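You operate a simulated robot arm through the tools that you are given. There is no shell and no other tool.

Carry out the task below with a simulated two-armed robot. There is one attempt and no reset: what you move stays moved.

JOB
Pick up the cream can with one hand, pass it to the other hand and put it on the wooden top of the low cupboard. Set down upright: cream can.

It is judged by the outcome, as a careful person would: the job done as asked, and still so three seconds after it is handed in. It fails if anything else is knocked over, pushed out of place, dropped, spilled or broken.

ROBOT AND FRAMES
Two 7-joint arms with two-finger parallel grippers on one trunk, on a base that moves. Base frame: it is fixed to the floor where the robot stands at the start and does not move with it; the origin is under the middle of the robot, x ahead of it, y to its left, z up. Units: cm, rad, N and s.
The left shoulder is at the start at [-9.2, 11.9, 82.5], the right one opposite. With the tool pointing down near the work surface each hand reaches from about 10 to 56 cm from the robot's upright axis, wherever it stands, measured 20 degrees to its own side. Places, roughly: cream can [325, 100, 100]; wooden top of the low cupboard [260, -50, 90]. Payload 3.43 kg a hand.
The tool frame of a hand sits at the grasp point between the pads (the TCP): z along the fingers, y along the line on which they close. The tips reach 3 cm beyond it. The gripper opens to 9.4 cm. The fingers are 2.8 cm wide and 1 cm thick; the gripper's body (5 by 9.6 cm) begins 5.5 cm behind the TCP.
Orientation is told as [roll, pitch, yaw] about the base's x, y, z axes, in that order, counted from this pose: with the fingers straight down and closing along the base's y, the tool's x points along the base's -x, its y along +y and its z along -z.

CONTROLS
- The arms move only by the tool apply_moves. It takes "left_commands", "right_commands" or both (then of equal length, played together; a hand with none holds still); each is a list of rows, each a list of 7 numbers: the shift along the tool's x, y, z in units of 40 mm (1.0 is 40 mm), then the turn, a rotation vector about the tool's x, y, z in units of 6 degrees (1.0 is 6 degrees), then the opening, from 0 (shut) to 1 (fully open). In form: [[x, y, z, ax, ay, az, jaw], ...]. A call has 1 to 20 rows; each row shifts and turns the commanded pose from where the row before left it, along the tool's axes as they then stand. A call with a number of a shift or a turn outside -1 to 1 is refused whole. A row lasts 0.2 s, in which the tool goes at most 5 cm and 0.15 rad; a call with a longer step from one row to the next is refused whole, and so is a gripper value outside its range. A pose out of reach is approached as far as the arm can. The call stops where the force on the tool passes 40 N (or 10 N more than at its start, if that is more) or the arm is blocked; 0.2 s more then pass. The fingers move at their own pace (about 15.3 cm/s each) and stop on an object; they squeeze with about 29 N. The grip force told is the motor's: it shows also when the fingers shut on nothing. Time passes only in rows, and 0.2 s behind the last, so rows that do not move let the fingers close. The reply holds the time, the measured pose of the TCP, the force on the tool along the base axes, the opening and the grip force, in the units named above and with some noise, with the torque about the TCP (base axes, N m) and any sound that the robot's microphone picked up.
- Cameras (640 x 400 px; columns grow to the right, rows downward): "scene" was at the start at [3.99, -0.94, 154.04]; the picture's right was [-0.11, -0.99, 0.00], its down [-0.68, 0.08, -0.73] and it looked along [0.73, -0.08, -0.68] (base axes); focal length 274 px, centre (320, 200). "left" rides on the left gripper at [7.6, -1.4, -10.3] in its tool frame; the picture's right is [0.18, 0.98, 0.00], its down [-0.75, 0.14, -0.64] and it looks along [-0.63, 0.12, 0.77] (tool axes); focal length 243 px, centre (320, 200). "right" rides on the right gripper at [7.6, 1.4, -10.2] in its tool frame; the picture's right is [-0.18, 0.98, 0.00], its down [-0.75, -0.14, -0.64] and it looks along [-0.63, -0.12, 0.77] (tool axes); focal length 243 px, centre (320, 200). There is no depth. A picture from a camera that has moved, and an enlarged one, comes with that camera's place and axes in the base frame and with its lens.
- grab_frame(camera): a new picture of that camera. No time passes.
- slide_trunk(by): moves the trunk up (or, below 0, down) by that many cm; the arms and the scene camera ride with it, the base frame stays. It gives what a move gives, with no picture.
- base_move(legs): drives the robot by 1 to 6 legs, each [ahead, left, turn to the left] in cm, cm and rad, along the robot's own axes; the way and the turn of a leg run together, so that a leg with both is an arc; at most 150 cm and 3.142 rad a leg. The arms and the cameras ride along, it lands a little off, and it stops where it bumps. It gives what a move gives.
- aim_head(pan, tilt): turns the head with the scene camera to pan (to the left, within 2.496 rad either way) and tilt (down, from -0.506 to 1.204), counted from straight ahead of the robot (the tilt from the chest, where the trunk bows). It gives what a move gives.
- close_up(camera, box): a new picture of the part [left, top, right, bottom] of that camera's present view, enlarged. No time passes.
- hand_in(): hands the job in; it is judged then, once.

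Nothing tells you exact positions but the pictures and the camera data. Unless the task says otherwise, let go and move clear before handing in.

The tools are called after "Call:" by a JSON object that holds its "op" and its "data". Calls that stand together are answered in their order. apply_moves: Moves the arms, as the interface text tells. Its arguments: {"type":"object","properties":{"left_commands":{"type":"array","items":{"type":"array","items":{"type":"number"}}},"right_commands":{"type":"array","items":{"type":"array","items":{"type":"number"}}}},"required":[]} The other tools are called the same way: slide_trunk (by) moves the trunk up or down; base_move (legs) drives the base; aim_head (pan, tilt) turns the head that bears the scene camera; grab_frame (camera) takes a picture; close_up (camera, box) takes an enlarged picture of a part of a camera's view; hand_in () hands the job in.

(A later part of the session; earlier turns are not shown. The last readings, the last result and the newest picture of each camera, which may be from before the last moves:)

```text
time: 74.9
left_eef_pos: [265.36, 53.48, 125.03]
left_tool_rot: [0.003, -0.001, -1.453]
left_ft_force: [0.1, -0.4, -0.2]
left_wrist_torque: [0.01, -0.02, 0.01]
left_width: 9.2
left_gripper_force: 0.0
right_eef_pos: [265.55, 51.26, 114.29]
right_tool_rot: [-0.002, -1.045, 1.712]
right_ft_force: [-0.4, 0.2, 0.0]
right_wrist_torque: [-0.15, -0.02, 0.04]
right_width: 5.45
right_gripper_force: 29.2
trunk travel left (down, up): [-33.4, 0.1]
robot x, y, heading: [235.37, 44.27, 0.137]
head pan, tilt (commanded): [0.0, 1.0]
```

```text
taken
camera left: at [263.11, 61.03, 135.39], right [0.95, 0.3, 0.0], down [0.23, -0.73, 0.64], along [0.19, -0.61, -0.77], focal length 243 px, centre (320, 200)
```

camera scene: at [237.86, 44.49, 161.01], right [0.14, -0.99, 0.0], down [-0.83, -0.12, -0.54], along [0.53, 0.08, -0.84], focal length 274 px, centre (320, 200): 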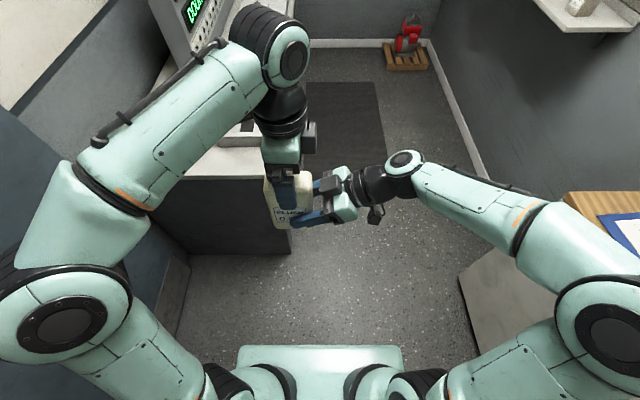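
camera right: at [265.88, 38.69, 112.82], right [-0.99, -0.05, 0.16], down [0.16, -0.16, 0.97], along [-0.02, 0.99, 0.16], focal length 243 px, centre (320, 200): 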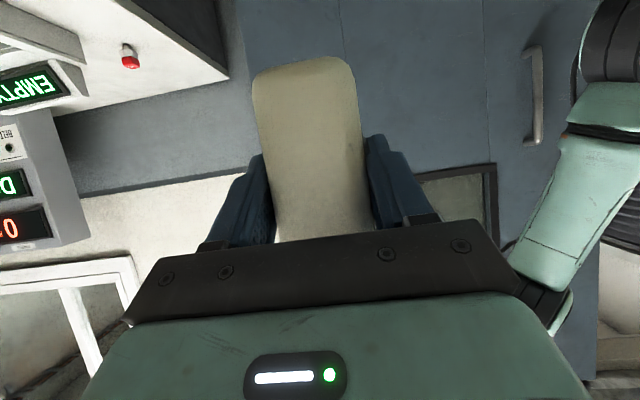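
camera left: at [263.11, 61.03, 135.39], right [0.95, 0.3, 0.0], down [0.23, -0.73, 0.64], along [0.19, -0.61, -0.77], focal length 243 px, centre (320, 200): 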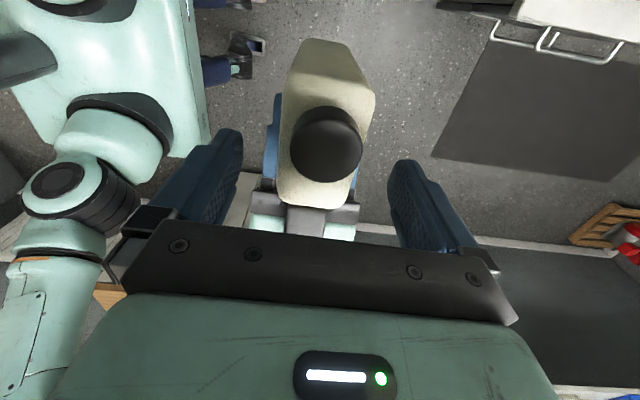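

The can stays with the right hand. I'll raise the left hand clear of the cap and move it off to the left.

Call:
{"op": "apply_moves", "data": {"left_commands": [[0, 0, -0.7, 0, 0, 0, 0.98], [0, 0, -0.7, 0, 0, 0, 0.98], [0.7, 0, -0.1, 0, 0, 0, 0.98], [0.8, 0, 0, 0, 0, 0, 0.98], [0.8, 0, 0, 0, 0, 0, 0.98], [0, 0, 0, 0, 0, 0, 0.98]]}}

Call:
{"op": "grab_frame", "data": {"camera": "scene"}}

Call:
{"op": "grab_frame", "data": {"camera": "left"}}

```text
time: 76.3
left_eef_pos: [264.28, 62.76, 131.04]
left_tool_rot: [0.001, -0.001, -1.452]
left_ft_force: [0.5, 1.2, 0.8]
left_wrist_torque: [-0.01, -0.02, -0.01]
left_width: 9.21
left_gripper_force: 0.1
right_eef_pos: [265.51, 51.43, 114.34]
right_tool_rot: [-0.001, -1.046, 1.713]
right_ft_force: [0.0, 0.4, -0.3]
right_wrist_torque: [-0.18, -0.05, -0.02]
right_width: 5.4
right_gripper_force: 29.4
trunk travel left (down, up): [-33.4, 0.1]
robot x, y, heading: [235.24, 44.28, 0.144]
head pan, tilt (commanded): [0.0, 1.0]
```

```text
taken
camera scene: at [237.86, 44.45, 161.01], right [0.14, -0.99, 0.0], down [-0.83, -0.12, -0.54], along [0.53, 0.08, -0.84], focal length 274 px, centre (320, 200)
```

scene: 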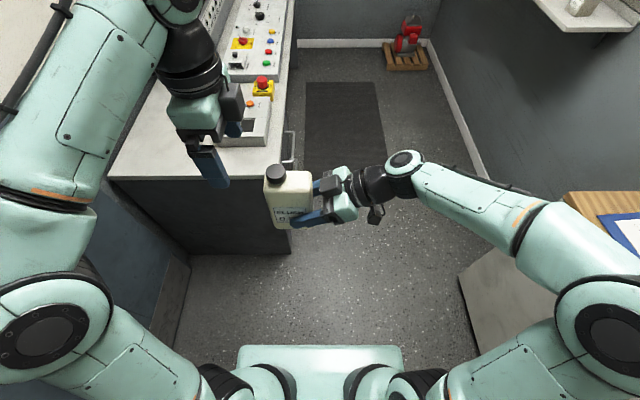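

```text
taken
camera left: at [262.01, 70.24, 141.33], right [0.95, 0.3, 0.0], down [0.23, -0.73, 0.64], along [0.19, -0.61, -0.77], focal length 243 px, centre (320, 200)
```

left: 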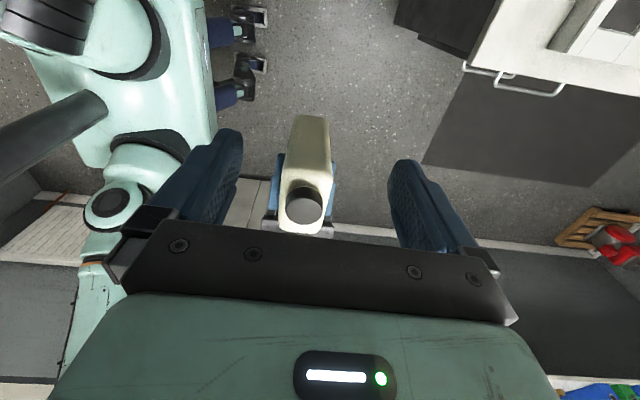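

The handover is done and the can is in the right hand. I'll shift the right hand to the right before turning it to point forward.

Call:
{"op": "apply_moves", "data": {"right_commands": [[0.2, 0, -0.34, 0, 0, 0, 0], [0.376, 0, -0.649, 0, 0, 0, 0], [0.376, 0, -0.649, 0, 0, 0, 0], [0.376, 0, -0.649, 0, 0, 0, 0], [0.2, 0, -0.34, 0, 0, 0, 0], [0, 0, 0, 0, 0, 0, 0]]}}

Call:
{"op": "grab_frame", "data": {"camera": "scene"}}

Call:
{"op": "grab_frame", "data": {"camera": "right"}}

```text
time: 77.7
left_eef_pos: [264.28, 62.71, 131.0]
left_tool_rot: [0.003, -0.003, -1.451]
left_ft_force: [0.2, 0.4, 0.8]
left_wrist_torque: [-0.05, 0.01, -0.03]
left_width: 9.19
left_gripper_force: 0.1
right_eef_pos: [267.22, 39.32, 114.33]
right_tool_rot: [-0.001, -1.047, 1.713]
right_ft_force: [-0.1, 0.0, -0.4]
right_wrist_torque: [-0.15, -0.01, 0.03]
right_width: 5.44
right_gripper_force: 29.3
trunk travel left (down, up): [-33.4, 0.1]
robot x, y, heading: [235.13, 44.29, 0.143]
head pan, tilt (commanded): [0.0, 1.0]
```

```text
taken
camera scene: at [237.85, 44.51, 161.01], right [0.14, -0.99, 0.0], down [-0.83, -0.12, -0.54], along [0.53, 0.08, -0.84], focal length 274 px, centre (320, 200)
```

scene: 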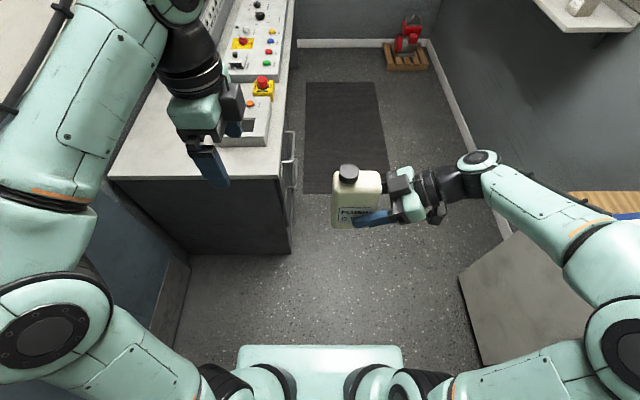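

```text
taken
camera right: at [267.6, 26.64, 112.81], right [-0.99, -0.05, 0.16], down [0.16, -0.16, 0.97], along [-0.02, 0.99, 0.16], focal length 243 px, centre (320, 200)
```

right: 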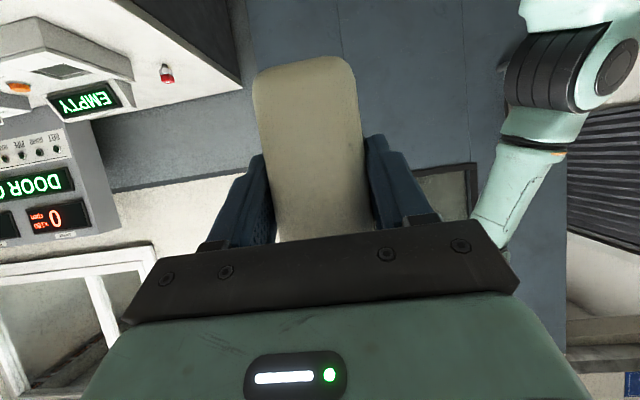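

The can sits unchanged in the right hand. I'll rotate the right hand about the vertical from pointing left toward pointing forward, first half.

Call:
{"op": "apply_moves", "data": {"right_commands": [[0, 0, 0, 0.866, 0, 0.5, 0], [0, 0, 0, 0.866, 0, 0.5, 0], [0, 0, 0, 0.866, 0, 0.5, 0], [0, 0, 0, 0.866, 0, 0.5, 0], [0, 0, 0, 0.866, 0, 0.5, 0], [0, 0, 0, 0.866, 0, 0.5, 0], [0, 0, 0, 0.866, 0, 0.5, 0], [0, 0, 0, 0, 0, 0, 0]]}}

Call:
{"op": "grab_frame", "data": {"camera": "scene"}}

```text
time: 79.5
left_eef_pos: [264.25, 62.73, 131.02]
left_tool_rot: [0.003, -0.002, -1.452]
left_ft_force: [-0.1, -0.1, -0.2]
left_wrist_torque: [0.02, -0.02, 0.03]
left_width: 9.21
left_gripper_force: 0.0
right_eef_pos: [267.31, 39.59, 114.24]
right_tool_rot: [-0.001, -1.047, 0.977]
right_ft_force: [-0.2, 0.5, 0.3]
right_wrist_torque: [-0.12, 0.08, -0.01]
right_width: 5.43
right_gripper_force: 28.5
trunk travel left (down, up): [-33.4, 0.1]
robot x, y, heading: [235.19, 43.79, 0.135]
head pan, tilt (commanded): [0.0, 1.0]
```

```text
taken
camera scene: at [237.88, 44.49, 161.01], right [0.14, -0.99, 0.0], down [-0.83, -0.12, -0.54], along [0.53, 0.08, -0.84], focal length 274 px, centre (320, 200)
```

scene: 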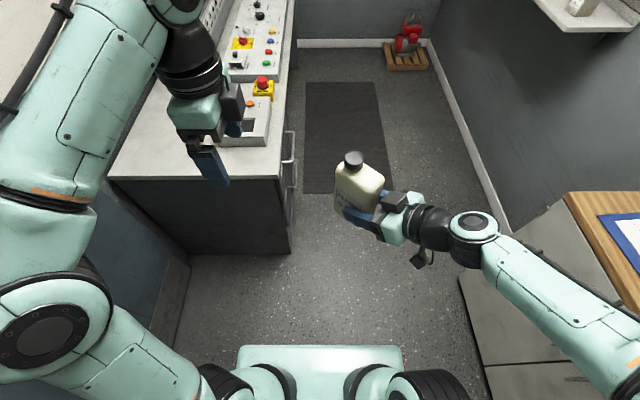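

Call:
{"op": "apply_moves", "data": {"right_commands": [[-0.084, -0.186, 0.145, 0.866, 0, 0.5, 0], [-0.093, -0.167, 0.161, 0.866, 0, 0.5, 0], [-0.101, -0.147, 0.175, 0.866, 0, 0.5, 0], [-0.108, -0.125, 0.187, 0.866, 0, 0.5, 0], [-0.114, -0.102, 0.198, 0.866, 0, 0.5, 0], [-0.119, -0.077, 0.206, 0.866, 0, 0.5, 0], [-0.122, -0.052, 0.212, 0.866, 0, 0.5, 0], [-0.124, -0.026, 0.215, 0.866, 0, 0.5, 0], [0, 0, 0, 0, 0, 0, 0]]}}

Call:
{"op": "grab_frame", "data": {"camera": "scene"}}

Call:
{"op": "grab_frame", "data": {"camera": "right"}}

```text
time: 81.5
left_eef_pos: [264.27, 62.62, 131.0]
left_tool_rot: [0.001, -0.002, -1.452]
left_ft_force: [-0.4, 0.8, -0.8]
left_wrist_torque: [-0.01, -0.03, 0.02]
left_width: 9.2
left_gripper_force: 0.0
right_eef_pos: [275.2, 40.41, 114.22]
right_tool_rot: [0.002, -1.047, 0.135]
right_ft_force: [0.0, 0.4, 0.0]
right_wrist_torque: [-0.04, 0.13, 0.01]
right_width: 5.45
right_gripper_force: 29.0
trunk travel left (down, up): [-33.4, 0.1]
robot x, y, heading: [235.1, 44.16, 0.139]
head pan, tilt (commanded): [0.0, 1.0]
```

```text
taken
camera scene: at [237.87, 44.39, 161.01], right [0.14, -0.99, 0.0], down [-0.83, -0.12, -0.54], along [0.53, 0.08, -0.84], focal length 274 px, centre (320, 200)
```

scene: 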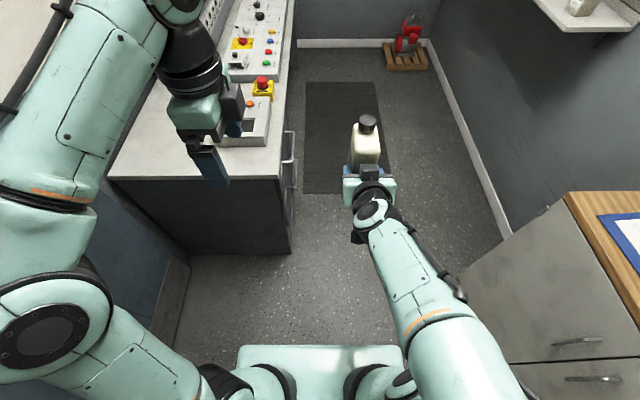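

```text
taken
camera right: at [262.42, 40.18, 112.8], right [-0.04, 0.99, 0.16], down [-0.16, -0.17, 0.97], along [0.99, 0.02, 0.16], focal length 243 px, centre (320, 200)
```

right: 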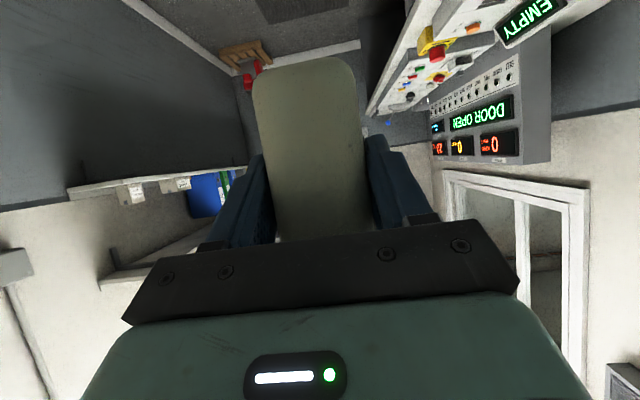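

The can is upright in the right hand, now pointing forward, and the left hand is clear. I'll turn in place to face the cupboard front; everything within the swept circle is free.

Call:
{"op": "base_move", "data": {"legs": [[0, 0, -0.78], [0, 0, -0.78]]}}

Call:
{"op": "aim_head", "data": {"pan": 0.2, "tilt": 0.65}}

Call:
{"op": "grab_frame", "data": {"camera": "scene"}}

```text
time: 86.0
left_eef_pos: [254.68, 15.61, 131.06]
left_tool_rot: [0.003, 0.0, -2.992]
left_ft_force: [0.0, -0.3, 0.3]
left_wrist_torque: [0.02, 0.0, 0.01]
left_width: 9.2
left_gripper_force: 0.1
right_eef_pos: [232.98, 4.12, 114.39]
right_tool_rot: [-0.002, -1.049, -1.398]
right_ft_force: [0.5, 0.6, 0.0]
right_wrist_torque: [0.16, 0.05, -0.01]
right_width: 5.45
right_gripper_force: 29.2
trunk travel left (down, up): [-33.4, 0.1]
robot x, y, heading: [234.89, 44.02, -1.401]
head pan, tilt (commanded): [0.0, 1.0]
```

```text
time: 86.8
left_eef_pos: [254.76, 15.6, 131.1]
left_tool_rot: [0.001, -0.001, -2.991]
left_ft_force: [0.9, 0.4, 0.5]
left_wrist_torque: [0.0, 0.03, -0.01]
left_width: 9.22
left_gripper_force: 0.1
right_eef_pos: [232.91, 4.13, 114.31]
right_tool_rot: [-0.001, -1.049, -1.399]
right_ft_force: [-1.1, 0.6, 0.3]
right_wrist_torque: [0.16, 0.04, 0.05]
right_width: 5.43
right_gripper_force: 28.9
trunk travel left (down, up): [-33.4, 0.1]
robot x, y, heading: [235.0, 43.74, -1.4]
head pan, tilt (commanded): [0.201, 0.649]
```

```text
taken
camera scene: at [237.74, 40.43, 163.78], right [-0.93, -0.36, 0.0], down [-0.22, 0.56, -0.8], along [0.29, -0.74, -0.61], focal length 274 px, centre (320, 200)
```

scene: 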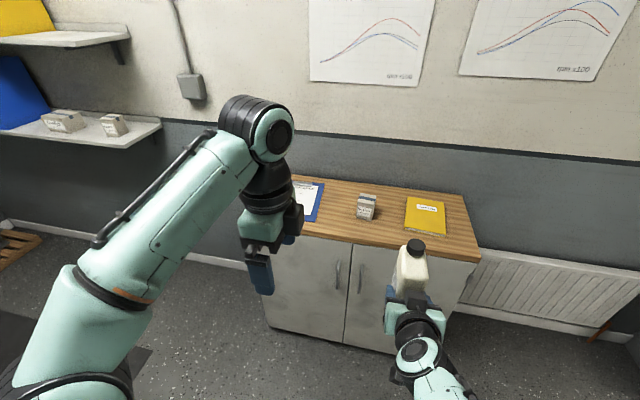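

Call:
{"op": "close_up", "data": {"camera": "scene", "box": [270, 160, 490, 298]}}

```text
2.90 times, centred on (380, 229) of scene
camera zoom: at [237.74, 40.43, 163.78], right [-0.93, -0.36, 0.0], down [-0.22, 0.56, -0.8], along [0.29, -0.74, -0.61], focal length 795 px, centre (146, 116)
```

zoom: 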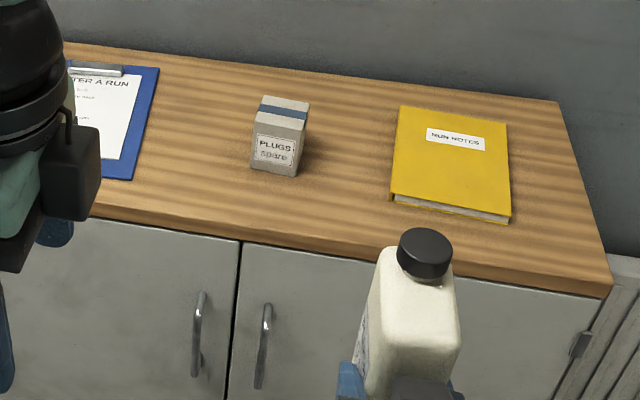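

The cupboard top is at about z 90. The free gap lies between the PLUGS box (x 248 to 255.5) and the clipboard (x ≥ 270). I'll aim the can at about (263.5, -41), and drive sideways and then partway forward first.

Call:
{"op": "base_move", "data": {"legs": [[0, 22.5, 0], [28, 0, 0]]}}

Call:
{"op": "aim_head", "data": {"pan": 0.0, "tilt": 0.85}}

Call:
{"op": "grab_frame", "data": {"camera": "scene"}}

```text
time: 91.0
left_eef_pos: [281.62, -7.97, 130.97]
left_tool_rot: [0.002, -0.003, -2.993]
left_ft_force: [0.0, 0.4, -0.4]
left_wrist_torque: [-0.01, 0.02, 0.0]
left_width: 9.2
left_gripper_force: 0.0
right_eef_pos: [259.82, -19.66, 114.36]
right_tool_rot: [-0.002, -1.048, -1.402]
right_ft_force: [0.0, -0.4, 0.6]
right_wrist_torque: [0.14, 0.03, -0.04]
right_width: 5.43
right_gripper_force: 28.9
trunk travel left (down, up): [-33.4, 0.1]
robot x, y, heading: [262.61, 20.27, -1.397]
head pan, tilt (commanded): [0.201, 0.649]
```

```text
time: 91.7
left_eef_pos: [281.62, -8.15, 131.13]
left_tool_rot: [0.0, -0.002, -2.993]
left_ft_force: [0.6, -0.2, -0.1]
left_wrist_torque: [0.0, -0.03, -0.01]
left_width: 9.21
left_gripper_force: 0.1
right_eef_pos: [259.86, -19.71, 114.25]
right_tool_rot: [-0.002, -1.047, -1.401]
right_ft_force: [-0.4, 0.1, -0.5]
right_wrist_torque: [0.16, 0.04, -0.02]
right_width: 5.43
right_gripper_force: 29.2
trunk travel left (down, up): [-33.4, 0.1]
robot x, y, heading: [262.66, 20.53, -1.404]
head pan, tilt (commanded): [0.0, 0.85]
```

```text
taken
camera scene: at [262.92, 17.05, 162.13], right [-0.99, -0.17, 0.0], down [-0.13, 0.74, -0.66], along [0.11, -0.65, -0.75], focal length 274 px, centre (320, 200)
```

scene: 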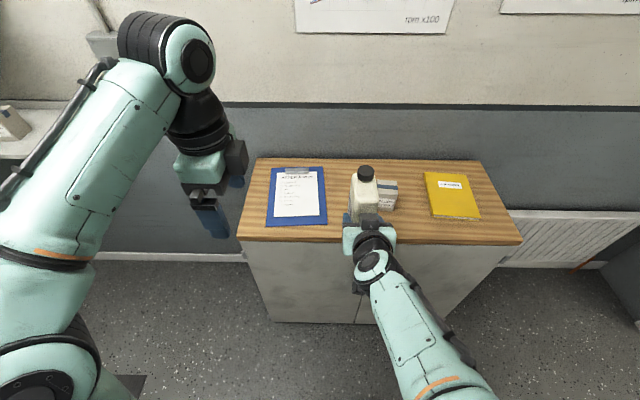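

The layout is confirmed. Pure forward motion of about 20 cm puts the can in the gap, so I'll drive 11 cm of that with the base.

Call:
{"op": "base_move", "data": {"legs": [[11, 0, 0]]}}

Call:
{"op": "grab_frame", "data": {"camera": "scene"}}

Call:
{"op": "grab_frame", "data": {"camera": "left"}}

```text
time: 92.9
left_eef_pos: [283.49, -18.83, 131.06]
left_tool_rot: [0.002, 0.0, -2.994]
left_ft_force: [-0.1, -0.8, -0.1]
left_wrist_torque: [0.01, 0.01, -0.01]
left_width: 9.21
left_gripper_force: 0.0
right_eef_pos: [261.58, -30.24, 114.23]
right_tool_rot: [-0.001, -1.047, -1.4]
right_ft_force: [0.7, -0.2, 0.7]
right_wrist_torque: [0.13, 0.06, -0.03]
right_width: 5.46
right_gripper_force: 29.1
trunk travel left (down, up): [-33.4, 0.1]
robot x, y, heading: [264.22, 9.94, -1.404]
head pan, tilt (commanded): [0.0, 0.85]
```

```text
taken
camera scene: at [264.71, 6.45, 162.1], right [-0.99, -0.17, 0.0], down [-0.13, 0.74, -0.66], along [0.11, -0.65, -0.75], focal length 274 px, centre (320, 200)
```

scene: 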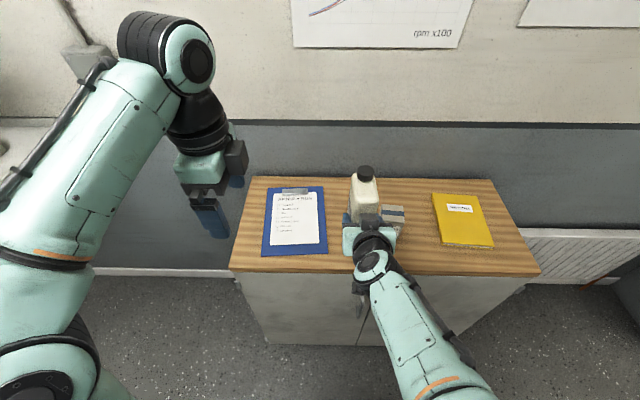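

```text
taken
camera left: at [290.85, -16.04, 141.31], right [0.33, -0.95, 0.0], down [-0.72, -0.25, 0.64], along [-0.61, -0.21, -0.76], focal length 243 px, centre (320, 200)
```

left: 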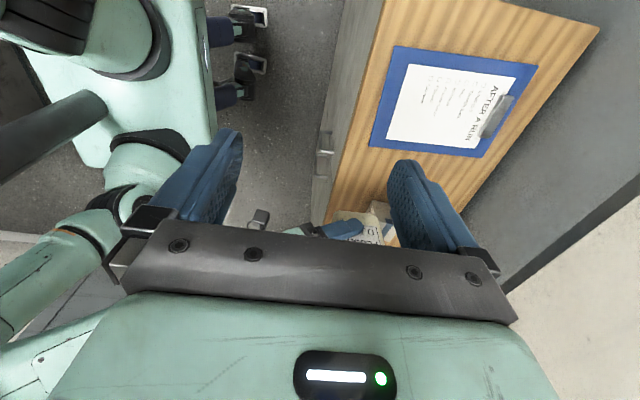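

The left wrist camera could give me a useful side view of the placement. I'll tilt the left hand about 18° so its fingers don't block that view.

Call:
{"op": "apply_moves", "data": {"left_commands": [[0, 0, 0, 0, -1, 0, 0.98], [0, 0, 0, 0, -1, 0, 0.98], [0, 0, 0, 0, -1, 0, 0.98], [0, 0, 0, 0, -1, 0, 0.98], [0, 0, 0, 0, 0, 0, 0.98]]}}

Call:
{"op": "grab_frame", "data": {"camera": "left"}}

```text
time: 94.1
left_eef_pos: [283.44, -18.92, 131.0]
left_tool_rot: [0.003, -0.423, -2.996]
left_ft_force: [0.1, -0.1, -0.2]
left_wrist_torque: [0.0, 0.0, 0.01]
left_width: 9.22
left_gripper_force: 0.2
right_eef_pos: [261.52, -30.31, 114.27]
right_tool_rot: [0.0, -1.046, -1.402]
right_ft_force: [-0.2, -0.7, -0.5]
right_wrist_torque: [0.18, 0.03, 0.0]
right_width: 5.44
right_gripper_force: 29.4
trunk travel left (down, up): [-33.4, 0.1]
robot x, y, heading: [264.02, 9.6, -1.409]
head pan, tilt (commanded): [0.0, 0.85]
```

```text
taken
camera left: at [294.33, -15.66, 137.35], right [0.31, -0.95, -0.07], down [-0.4, -0.2, 0.9], along [-0.86, -0.25, -0.44], focal length 243 px, centre (320, 200)
```

left: 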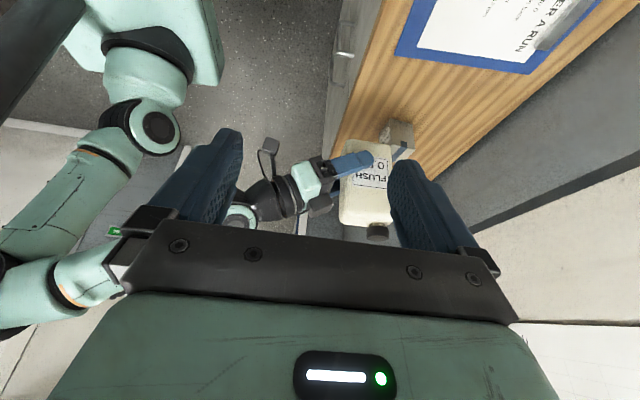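

Call:
{"op": "close_up", "data": {"camera": "left", "box": [240, 100, 440, 250]}}

```text
2.67 times, centred on (340, 175) of left
camera zoom: at [294.33, -15.66, 137.35], right [0.31, -0.95, -0.07], down [-0.4, -0.2, 0.9], along [-0.86, -0.25, -0.44], focal length 647 px, centre (267, 267)
```

zoom: 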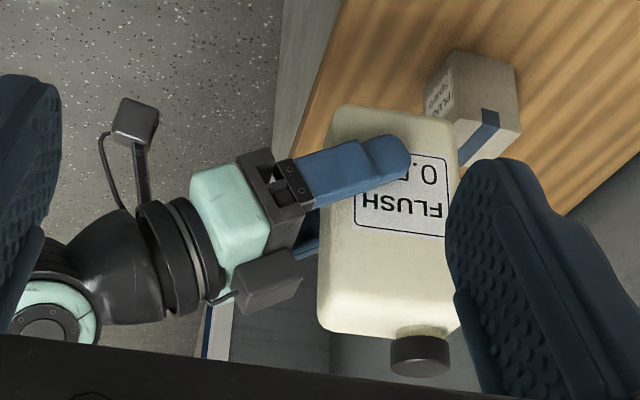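

The side view shows the can held upright above the top, with the PLUGS box behind it. I'll extend 9 cm forward at this height and check clearances from both cameras.

Call:
{"op": "apply_moves", "data": {"right_commands": [[-0.286, 0.013, 0.495, 0, 0, 0, 0], [-0.286, 0.013, 0.495, 0, 0, 0, 0], [-0.286, 0.013, 0.495, 0, 0, 0, 0], [-0.286, 0.013, 0.495, 0, 0, 0, 0], [0, 0, 0, 0, 0, 0, 0]]}}

Call:
{"op": "grab_frame", "data": {"camera": "scene"}}

Call:
{"op": "grab_frame", "data": {"camera": "left"}}

```text
time: 95.3
left_eef_pos: [283.35, -18.69, 131.13]
left_tool_rot: [0.005, -0.42, -2.995]
left_ft_force: [0.3, -0.2, -0.3]
left_wrist_torque: [-0.01, 0.03, 0.0]
left_width: 9.2
left_gripper_force: 0.0
right_eef_pos: [263.6, -39.4, 114.32]
right_tool_rot: [-0.002, -1.047, -1.399]
right_ft_force: [0.3, -0.6, 0.4]
right_wrist_torque: [0.14, 0.04, -0.01]
right_width: 5.43
right_gripper_force: 29.4
trunk travel left (down, up): [-33.4, 0.1]
robot x, y, heading: [264.25, 9.7, -1.405]
head pan, tilt (commanded): [0.0, 0.85]
```

```text
taken
camera scene: at [264.71, 6.41, 162.12], right [-0.99, -0.17, 0.0], down [-0.13, 0.74, -0.66], along [0.11, -0.65, -0.75], focal length 274 px, centre (320, 200)
```

scene: 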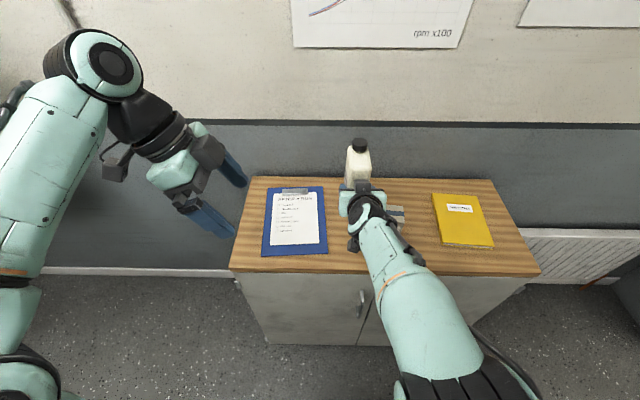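

```text
taken
camera left: at [294.33, -15.6, 137.36], right [0.31, -0.95, -0.07], down [-0.4, -0.2, 0.89], along [-0.86, -0.25, -0.44], focal length 243 px, centre (320, 200)
```

left: 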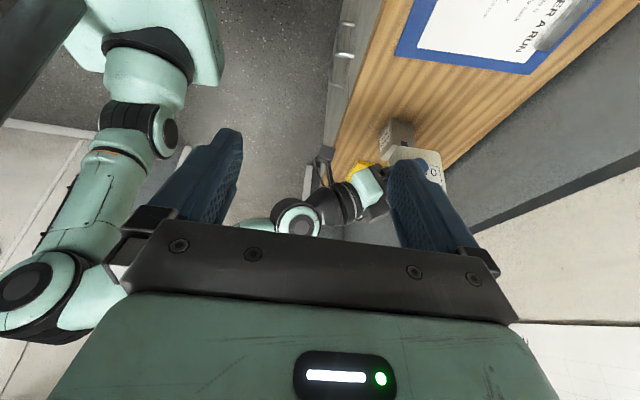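

I'll shift the left hand alongside so its camera keeps the can in view between the fingers.

Call:
{"op": "apply_moves", "data": {"left_commands": [[0, 0.75, 0, 0, 0, 0, 0.98], [0, 0.75, 0, 0, 0, 0, 0.98], [0, 0.85, 0, 0, 0, 0, 0.98], [0, 0, 0, 0, 0, 0, 0.98]]}}

Call:
{"op": "grab_frame", "data": {"camera": "left"}}

```text
time: 96.3
left_eef_pos: [284.8, -28.01, 130.99]
left_tool_rot: [0.005, -0.422, -2.995]
left_ft_force: [-0.4, 0.4, 0.0]
left_wrist_torque: [-0.01, -0.01, -0.01]
left_width: 9.21
left_gripper_force: 0.0
right_eef_pos: [263.42, -39.24, 114.18]
right_tool_rot: [-0.002, -1.044, -1.401]
right_ft_force: [0.3, 0.0, 0.4]
right_wrist_torque: [0.16, 0.03, 0.04]
right_width: 5.44
right_gripper_force: 28.3
trunk travel left (down, up): [-33.4, 0.1]
robot x, y, heading: [264.03, 9.51, -1.4]
head pan, tilt (commanded): [0.0, 0.85]
```

```text
taken
camera left: at [295.68, -24.76, 137.19], right [0.31, -0.95, -0.07], down [-0.4, -0.2, 0.89], along [-0.86, -0.25, -0.44], focal length 243 px, centre (320, 200)
```

left: 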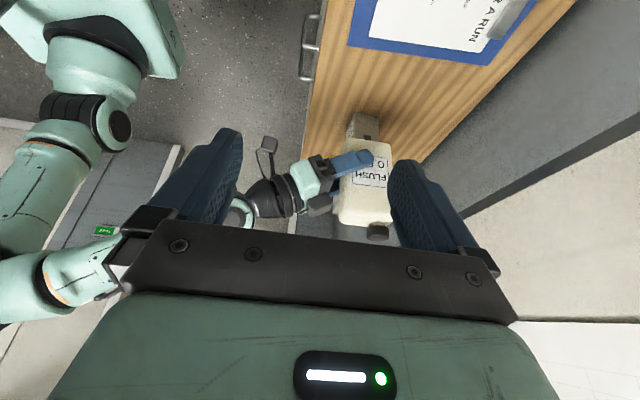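

I have a good side view again. I'll lower the can to about 7 cm above the surface.

Call:
{"op": "apply_moves", "data": {"right_commands": [[0.65, 0, 0.375, 0, 0, 0, 0], [0.65, 0, 0.375, 0, 0, 0, 0], [0.65, 0, 0.375, 0, 0, 0, 0], [0.65, 0, 0.375, 0, 0, 0, 0], [0, 0, 0, 0, 0, 0, 0]]}}

Call:
{"op": "grab_frame", "data": {"camera": "left"}}

Call:
{"op": "close_up", "data": {"camera": "left", "box": [260, 60, 420, 200]}}

Call:
{"op": "close_up", "data": {"camera": "scene", "box": [240, 120, 500, 282]}}

```text
time: 97.5
left_eef_pos: [284.85, -28.13, 130.96]
left_tool_rot: [0.005, -0.423, -2.994]
left_ft_force: [0.3, 1.0, -0.5]
left_wrist_torque: [0.0, 0.02, -0.03]
left_width: 9.22
left_gripper_force: 0.1
right_eef_pos: [263.41, -39.29, 102.2]
right_tool_rot: [-0.001, -1.048, -1.399]
right_ft_force: [0.8, -0.1, -0.1]
right_wrist_torque: [0.14, 0.02, 0.0]
right_width: 5.45
right_gripper_force: 29.0
trunk travel left (down, up): [-33.4, 0.1]
robot x, y, heading: [264.2, 10.04, -1.406]
head pan, tilt (commanded): [0.0, 0.85]
```

```text
taken
camera left: at [295.65, -24.8, 137.18], right [0.31, -0.95, -0.07], down [-0.4, -0.2, 0.89], along [-0.86, -0.25, -0.44], focal length 243 px, centre (320, 200)
```

left: 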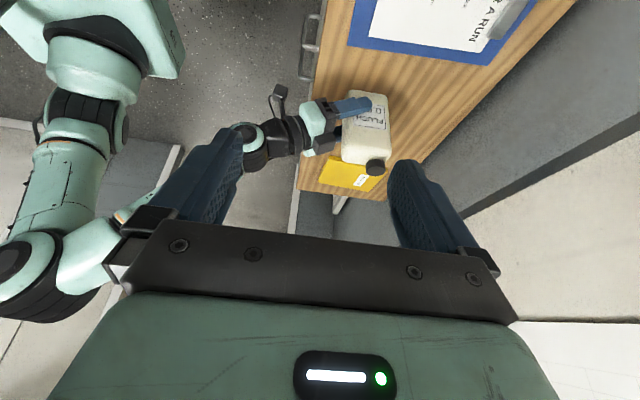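

```text
2.86 times, centred on (340, 130) of left
camera zoom: at [295.65, -24.8, 137.18], right [0.31, -0.95, -0.07], down [-0.4, -0.2, 0.89], along [-0.86, -0.25, -0.44], focal length 693 px, centre (263, 400)
```

zoom: 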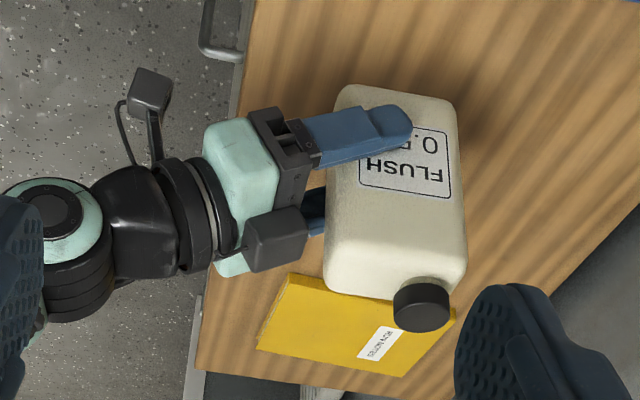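

```text
2.46 times, centred on (370, 201) of scene
camera zoom: at [264.7, 6.38, 162.12], right [-0.99, -0.17, 0.0], down [-0.13, 0.74, -0.66], along [0.11, -0.65, -0.75], focal length 675 px, centre (197, 198)
```

zoom: 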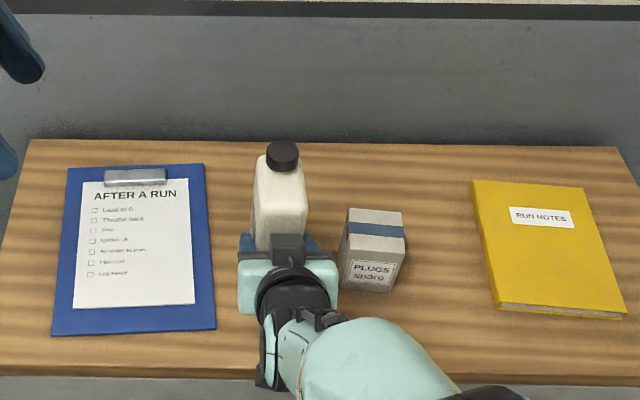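

The can is well inside the gap, clear of both the clipboard and the box. I'll lower it another 5 cm, staying just above the surface.

Call:
{"op": "apply_moves", "data": {"right_commands": [[0.361, 0, 0.208, 0, 0, 0, 0], [0.361, 0, 0.208, 0, 0, 0, 0], [0.3, 0, 0.173, 0, 0, 0, 0], [0, 0, 0, 0, 0, 0, 0]]}}

Call:
{"op": "close_up", "data": {"camera": "left", "box": [260, 40, 420, 180]}}

Call:
{"op": "close_up", "data": {"camera": "scene", "box": [240, 120, 500, 282]}}

Call:
{"op": "grab_frame", "data": {"camera": "right"}}

```text
time: 98.5
left_eef_pos: [284.8, -27.98, 130.91]
left_tool_rot: [0.002, -0.424, -2.996]
left_ft_force: [0.2, 1.3, 0.0]
left_wrist_torque: [0.01, -0.02, -0.01]
left_width: 9.23
left_gripper_force: 0.1
right_eef_pos: [263.24, -39.37, 97.48]
right_tool_rot: [0.0, -1.047, -1.402]
right_ft_force: [-0.4, 0.3, 0.1]
right_wrist_torque: [0.14, 0.01, 0.0]
right_width: 5.43
right_gripper_force: 29.2
trunk travel left (down, up): [-33.4, 0.1]
robot x, y, heading: [263.93, 9.81, -1.401]
head pan, tilt (commanded): [0.0, 0.85]
```

```text
2.86 times, centred on (340, 110) of left
camera zoom: at [295.65, -24.82, 137.18], right [0.31, -0.95, -0.07], down [-0.4, -0.2, 0.89], along [-0.86, -0.25, -0.44], focal length 693 px, centre (263, 457)
```

zoom: 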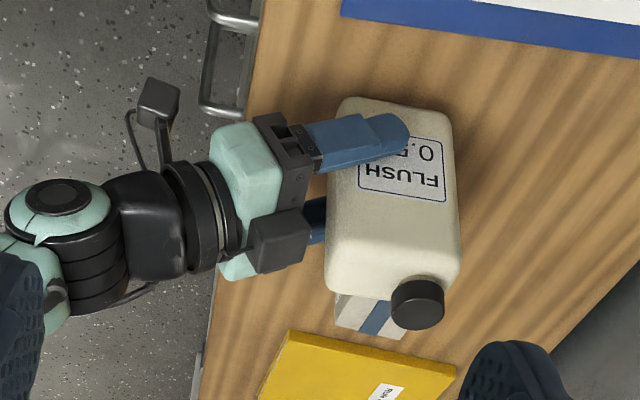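

```text
2.46 times, centred on (370, 201) of scene
camera zoom: at [264.71, 6.35, 162.12], right [-0.99, -0.17, 0.0], down [-0.13, 0.74, -0.66], along [0.11, -0.65, -0.75], focal length 675 px, centre (197, 198)
```

zoom: 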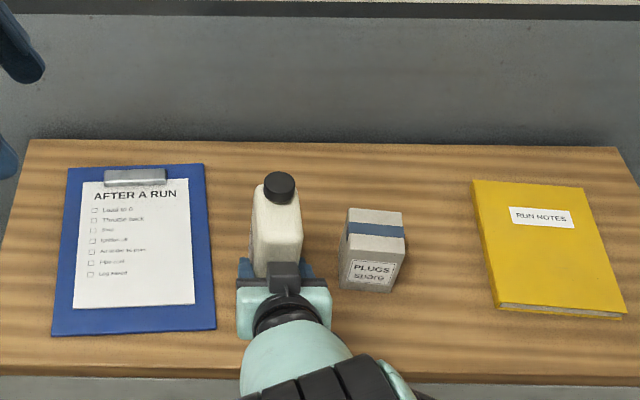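

```text
taken
camera right: at [262.55, -26.54, 96.03], right [0.98, 0.07, 0.16], down [-0.17, 0.15, 0.97], along [0.05, -0.99, 0.16], focal length 243 px, centre (320, 200)
```

right: 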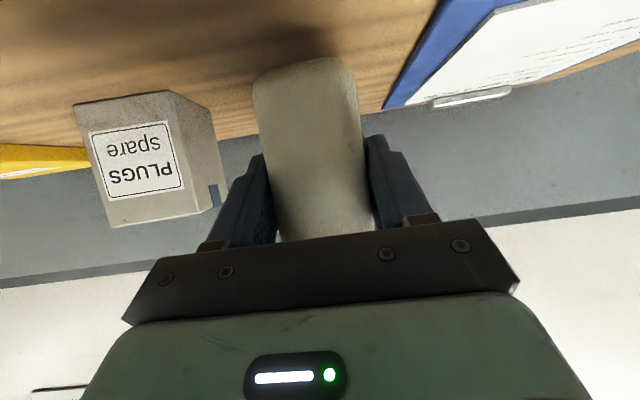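

The can is about 2 cm above the wood. I'll lower in small steps while watching the force.

Call:
{"op": "apply_moves", "data": {"right_commands": [[0.087, 0, 0.05, 0, 0, 0, 0], [0.087, 0, 0.05, 0, 0, 0, 0], [0.087, 0, 0.05, 0, 0, 0, 0], [0, 0, 0, 0, 0, 0, 0]]}}

Call:
{"op": "close_up", "data": {"camera": "left", "box": [280, 50, 400, 150]}}

```text
time: 99.5
left_eef_pos: [284.76, -27.94, 130.97]
left_tool_rot: [0.005, -0.423, -2.996]
left_ft_force: [1.0, 0.0, 0.1]
left_wrist_torque: [-0.02, -0.03, -0.01]
left_width: 9.18
left_gripper_force: 0.1
right_eef_pos: [263.38, -39.11, 96.41]
right_tool_rot: [-0.002, -1.047, -1.401]
right_ft_force: [0.4, 0.8, -0.2]
right_wrist_torque: [0.14, 0.03, 0.04]
right_width: 5.41
right_gripper_force: 29.0
trunk travel left (down, up): [-33.4, 0.1]
robot x, y, heading: [263.77, 9.46, -1.404]
head pan, tilt (commanded): [0.0, 0.85]
```

```text
4.00 times, centred on (340, 100) of left
camera zoom: at [295.66, -24.83, 137.18], right [0.31, -0.95, -0.07], down [-0.4, -0.2, 0.89], along [-0.86, -0.25, -0.44], focal length 970 px, centre (240, 600)
```

zoom: 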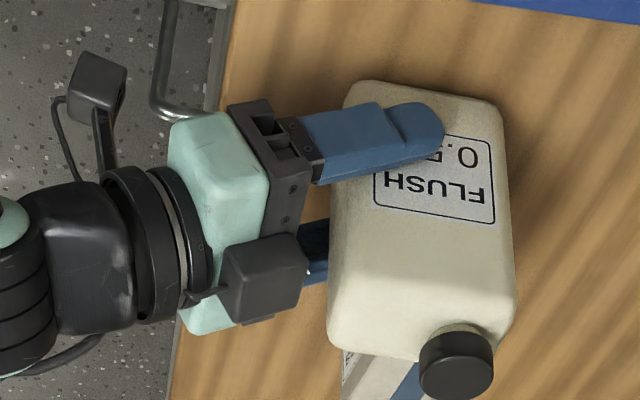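

No contact yet, so I'll continue in 3 mm steps.

Call:
{"op": "apply_moves", "data": {"right_commands": [[0.065, 0, 0.0375, 0, 0, 0, 0], [0.065, 0, 0.0375, 0, 0, 0, 0], [0, 0, 0, 0, 0, 0, 0]]}}

Call:
{"op": "close_up", "data": {"camera": "left", "box": [280, 50, 400, 150]}}

```text
time: 100.3
left_eef_pos: [284.69, -27.95, 131.04]
left_tool_rot: [0.005, -0.424, -2.997]
left_ft_force: [-1.0, 0.2, -0.4]
left_wrist_torque: [-0.03, 0.0, -0.01]
left_width: 9.21
left_gripper_force: 0.0
right_eef_pos: [263.43, -39.25, 96.14]
right_tool_rot: [0.0, -1.054, -1.403]
right_ft_force: [-2.3, 0.0, 13.8]
right_wrist_torque: [0.48, 0.06, -0.01]
right_width: 5.43
right_gripper_force: 28.3
trunk travel left (down, up): [-33.4, 0.1]
robot x, y, heading: [263.84, 9.9, -1.402]
head pan, tilt (commanded): [0.0, 0.85]
```

```text
4.00 times, centred on (340, 100) of left
camera zoom: at [295.64, -24.7, 137.25], right [0.31, -0.95, -0.07], down [-0.4, -0.2, 0.9], along [-0.86, -0.25, -0.44], focal length 970 px, centre (240, 600)
```

zoom: 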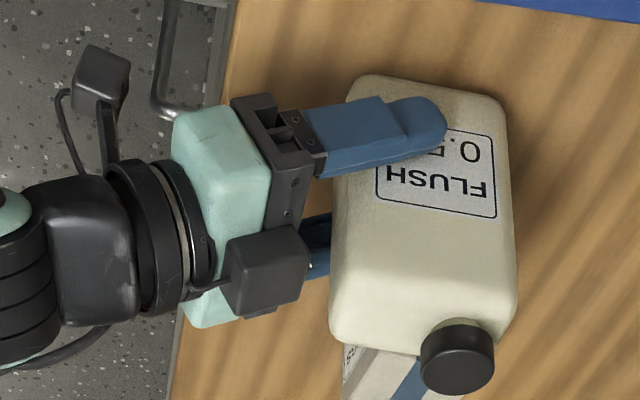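

Contact: about 14 N upward, and the torque shows the near bottom edge touching first, so the can is tipped very slightly back. I'll pitch the hand about 1.5° nose-down to level it and re-read.

Call:
{"op": "apply_moves", "data": {"right_commands": [[0, 0, 0, 0, 0.25, 0, 0], [0, 0, 0, 0, 0, 0, 0]]}}

```text
time: 100.9
left_eef_pos: [284.78, -27.85, 130.96]
left_tool_rot: [0.007, -0.424, -2.996]
left_ft_force: [0.4, -0.2, 0.1]
left_wrist_torque: [-0.04, 0.01, 0.02]
left_width: 9.2
left_gripper_force: 0.0
right_eef_pos: [263.25, -39.22, 95.99]
right_tool_rot: [0.002, -1.024, -1.403]
right_ft_force: [-3.2, -2.8, 14.4]
right_wrist_torque: [-0.53, -0.06, -0.02]
right_width: 5.46
right_gripper_force: 28.8
trunk travel left (down, up): [-33.4, 0.1]
robot x, y, heading: [263.77, 9.88, -1.403]
head pan, tilt (commanded): [0.0, 0.85]
```

The contact has moved to the far side, so level lies in between. I'll back off about half of that.

Call:
{"op": "apply_moves", "data": {"right_commands": [[0, 0, 0, 0, -0.1, 0, 0], [0, 0, 0, 0, 0, 0, 0]]}}

Call:
{"op": "close_up", "data": {"camera": "left", "box": [280, 50, 400, 150]}}

Call:
{"op": "close_up", "data": {"camera": "scene", "box": [240, 120, 500, 282]}}

```text
time: 101.5
left_eef_pos: [284.71, -27.78, 131.1]
left_tool_rot: [0.007, -0.422, -2.998]
left_ft_force: [-0.5, -0.2, -0.2]
left_wrist_torque: [-0.01, 0.02, -0.03]
left_width: 9.21
left_gripper_force: 0.1
right_eef_pos: [263.34, -39.28, 95.85]
right_tool_rot: [0.0, -1.034, -1.401]
right_ft_force: [-3.8, -3.0, 20.1]
right_wrist_torque: [0.43, 0.1, 0.03]
right_width: 5.46
right_gripper_force: 28.8
trunk travel left (down, up): [-33.4, 0.1]
robot x, y, heading: [263.81, 9.58, -1.402]
head pan, tilt (commanded): [0.0, 0.85]
```

```text
4.00 times, centred on (340, 100) of left
camera zoom: at [295.62, -24.68, 137.24], right [0.31, -0.95, -0.07], down [-0.4, -0.2, 0.89], along [-0.86, -0.25, -0.44], focal length 970 px, centre (240, 600)
```

zoom: 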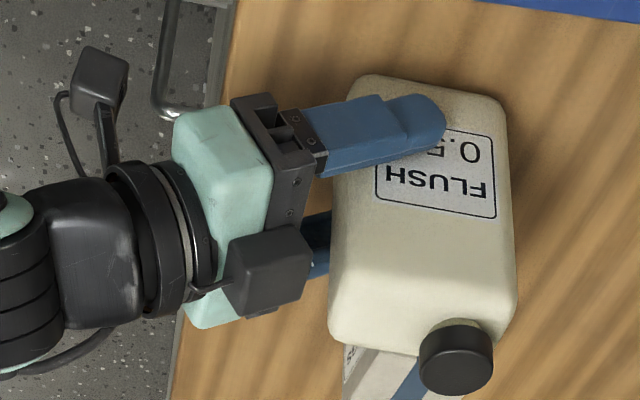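

```text
2.46 times, centred on (370, 201) of scene
camera zoom: at [264.66, 6.53, 162.13], right [-0.99, -0.17, 0.0], down [-0.13, 0.74, -0.66], along [0.11, -0.65, -0.75], focal length 675 px, centre (197, 198)
```

zoom: 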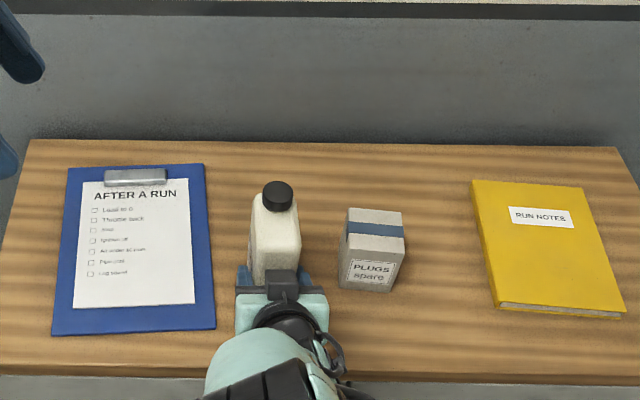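

Contact now falls within the base, so the can is level, but I'm pressing with 20 N. I'll ease up slightly before letting go.

Call:
{"op": "apply_moves", "data": {"right_commands": [[-0.035, 0, -0.02, 0, 0, 0, 0], [0, 0, 0, 0, 0, 0, 0]]}}

```text
time: 102.1
left_eef_pos: [284.82, -27.99, 130.87]
left_tool_rot: [0.005, -0.422, -2.994]
left_ft_force: [-0.3, 0.1, 0.1]
left_wrist_torque: [-0.04, 0.0, -0.01]
left_width: 9.2
left_gripper_force: 0.0
right_eef_pos: [263.36, -39.32, 95.95]
right_tool_rot: [-0.001, -1.032, -1.402]
right_ft_force: [-1.7, -5.1, 9.7]
right_wrist_torque: [0.18, -0.23, -0.07]
right_width: 5.43
right_gripper_force: 28.5
trunk travel left (down, up): [-33.4, 0.1]
robot x, y, heading: [264.33, 9.79, -1.407]
head pan, tilt (commanded): [0.0, 0.85]
```

The load is about 10 N and centred. I'll open the right gripper gently to 7.5 cm.

Call:
{"op": "apply_moves", "data": {"right_commands": [[0, 0, 0, 0, 0, 0, 0.63], [0, 0, 0, 0, 0, 0, 0.72], [0, 0, 0, 0, 0, 0, 0.8], [0, 0, 0, 0, 0, 0, 0.8]]}}

Call:
{"op": "close_up", "data": {"camera": "left", "box": [260, 40, 420, 180]}}

Call:
{"op": "close_up", "data": {"camera": "scene", "box": [240, 120, 500, 282]}}

Call:
{"op": "grab_frame", "data": {"camera": "right"}}

```text
time: 103.1
left_eef_pos: [284.81, -27.87, 130.93]
left_tool_rot: [0.005, -0.423, -2.995]
left_ft_force: [-0.4, -0.3, -0.4]
left_wrist_torque: [-0.01, 0.02, 0.02]
left_width: 9.22
left_gripper_force: 0.1
right_eef_pos: [263.32, -39.37, 95.95]
right_tool_rot: [-0.003, -1.032, -1.4]
right_ft_force: [-0.3, 0.6, -0.4]
right_wrist_torque: [0.0, 0.02, 0.0]
right_width: 7.54
right_gripper_force: 0.1
trunk travel left (down, up): [-33.4, 0.1]
robot x, y, heading: [263.95, 9.9, -1.402]
head pan, tilt (commanded): [0.0, 0.85]
```

```text
2.86 times, centred on (340, 110) of left
camera zoom: at [295.67, -24.78, 137.19], right [0.31, -0.95, -0.07], down [-0.4, -0.2, 0.89], along [-0.86, -0.25, -0.44], focal length 693 px, centre (263, 457)
```

zoom: 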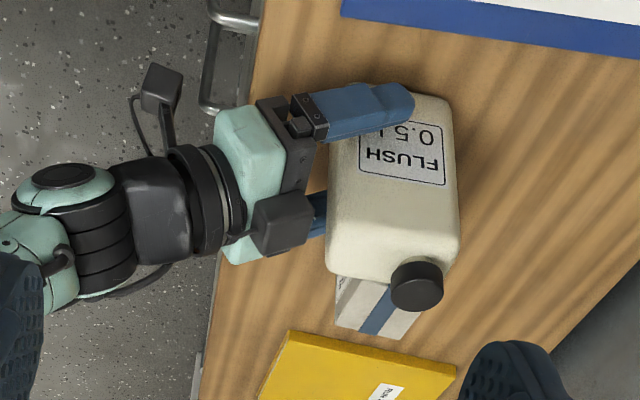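

```text
2.46 times, centred on (370, 201) of scene
camera zoom: at [264.72, 6.4, 162.12], right [-0.99, -0.17, 0.0], down [-0.13, 0.74, -0.66], along [0.11, -0.65, -0.75], focal length 675 px, centre (197, 198)
```

zoom: 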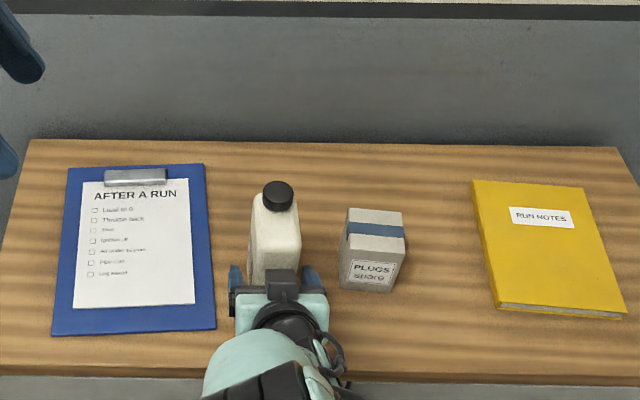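

```text
taken
camera right: at [262.6, -26.53, 94.6], right [0.98, 0.07, 0.16], down [-0.17, 0.14, 0.98], along [0.05, -0.99, 0.15], focal length 243 px, centre (320, 200)
```

right: 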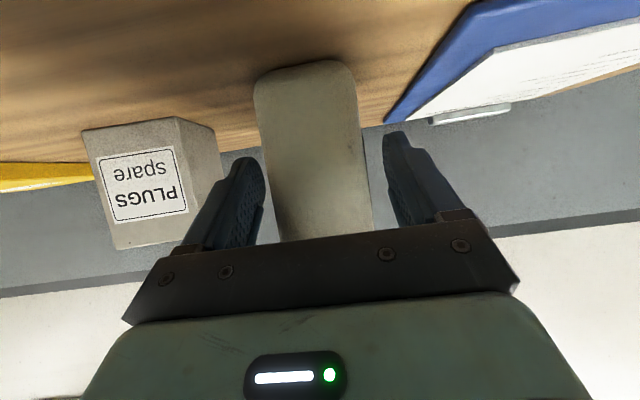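

The can is standing on its own with zero force on the hand. I'll withdraw the right hand straight back until the fingers are clear.

Call:
{"op": "apply_moves", "data": {"right_commands": [[0.128, 0, -0.215, 0, 0, 0, 0.8], [0.128, 0, -0.215, 0, 0, 0, 0.8], [0.192, 0, -0.322, 0, 0, 0, 0.8], [0.192, 0, -0.322, 0, 0, 0, 0.8], [0.192, 0, -0.322, 0, 0, 0, 0.8], [0.192, 0, -0.322, 0, 0, 0, 0.8], [0, 0, 0, 0, 0, 0, 0.8]]}}

Call:
{"op": "close_up", "data": {"camera": "left", "box": [240, 40, 420, 180]}}

Call:
{"op": "close_up", "data": {"camera": "scene", "box": [240, 120, 500, 282]}}

```text
time: 104.7
left_eef_pos: [284.74, -28.03, 130.96]
left_tool_rot: [0.006, -0.422, -2.995]
left_ft_force: [-0.4, -0.2, -0.1]
left_wrist_torque: [0.0, 0.04, 0.0]
left_width: 9.21
left_gripper_force: 0.0
right_eef_pos: [261.98, -31.38, 96.07]
right_tool_rot: [-0.002, -1.032, -1.402]
right_ft_force: [-0.5, -0.1, -0.6]
right_wrist_torque: [0.0, 0.04, 0.05]
right_width: 7.51
right_gripper_force: 0.1
trunk travel left (down, up): [-33.4, 0.1]
robot x, y, heading: [264.35, 9.9, -1.401]
head pan, tilt (commanded): [0.0, 0.85]
```

```text
2.86 times, centred on (330, 110) of left
camera zoom: at [295.67, -24.81, 137.18], right [0.31, -0.95, -0.07], down [-0.4, -0.2, 0.89], along [-0.86, -0.25, -0.44], focal length 693 px, centre (291, 457)
```

zoom: 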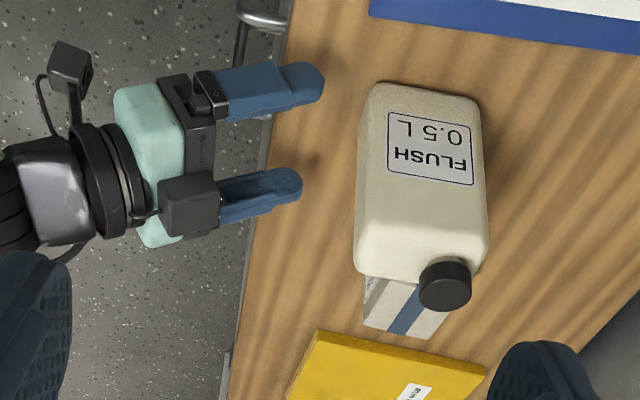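

```text
2.46 times, centred on (370, 201) of scene
camera zoom: at [264.72, 6.38, 162.13], right [-0.99, -0.17, 0.0], down [-0.13, 0.74, -0.66], along [0.11, -0.65, -0.75], focal length 675 px, centre (197, 198)
```

zoom: 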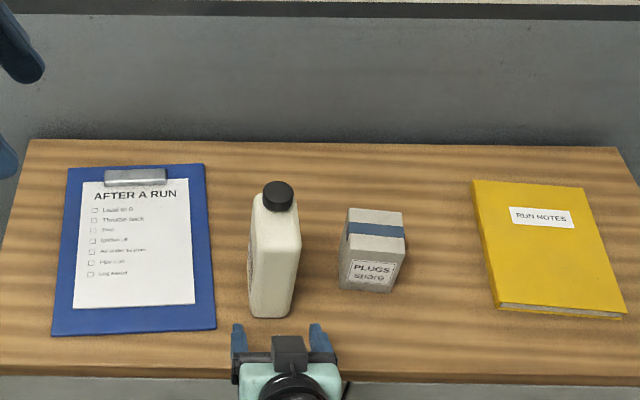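

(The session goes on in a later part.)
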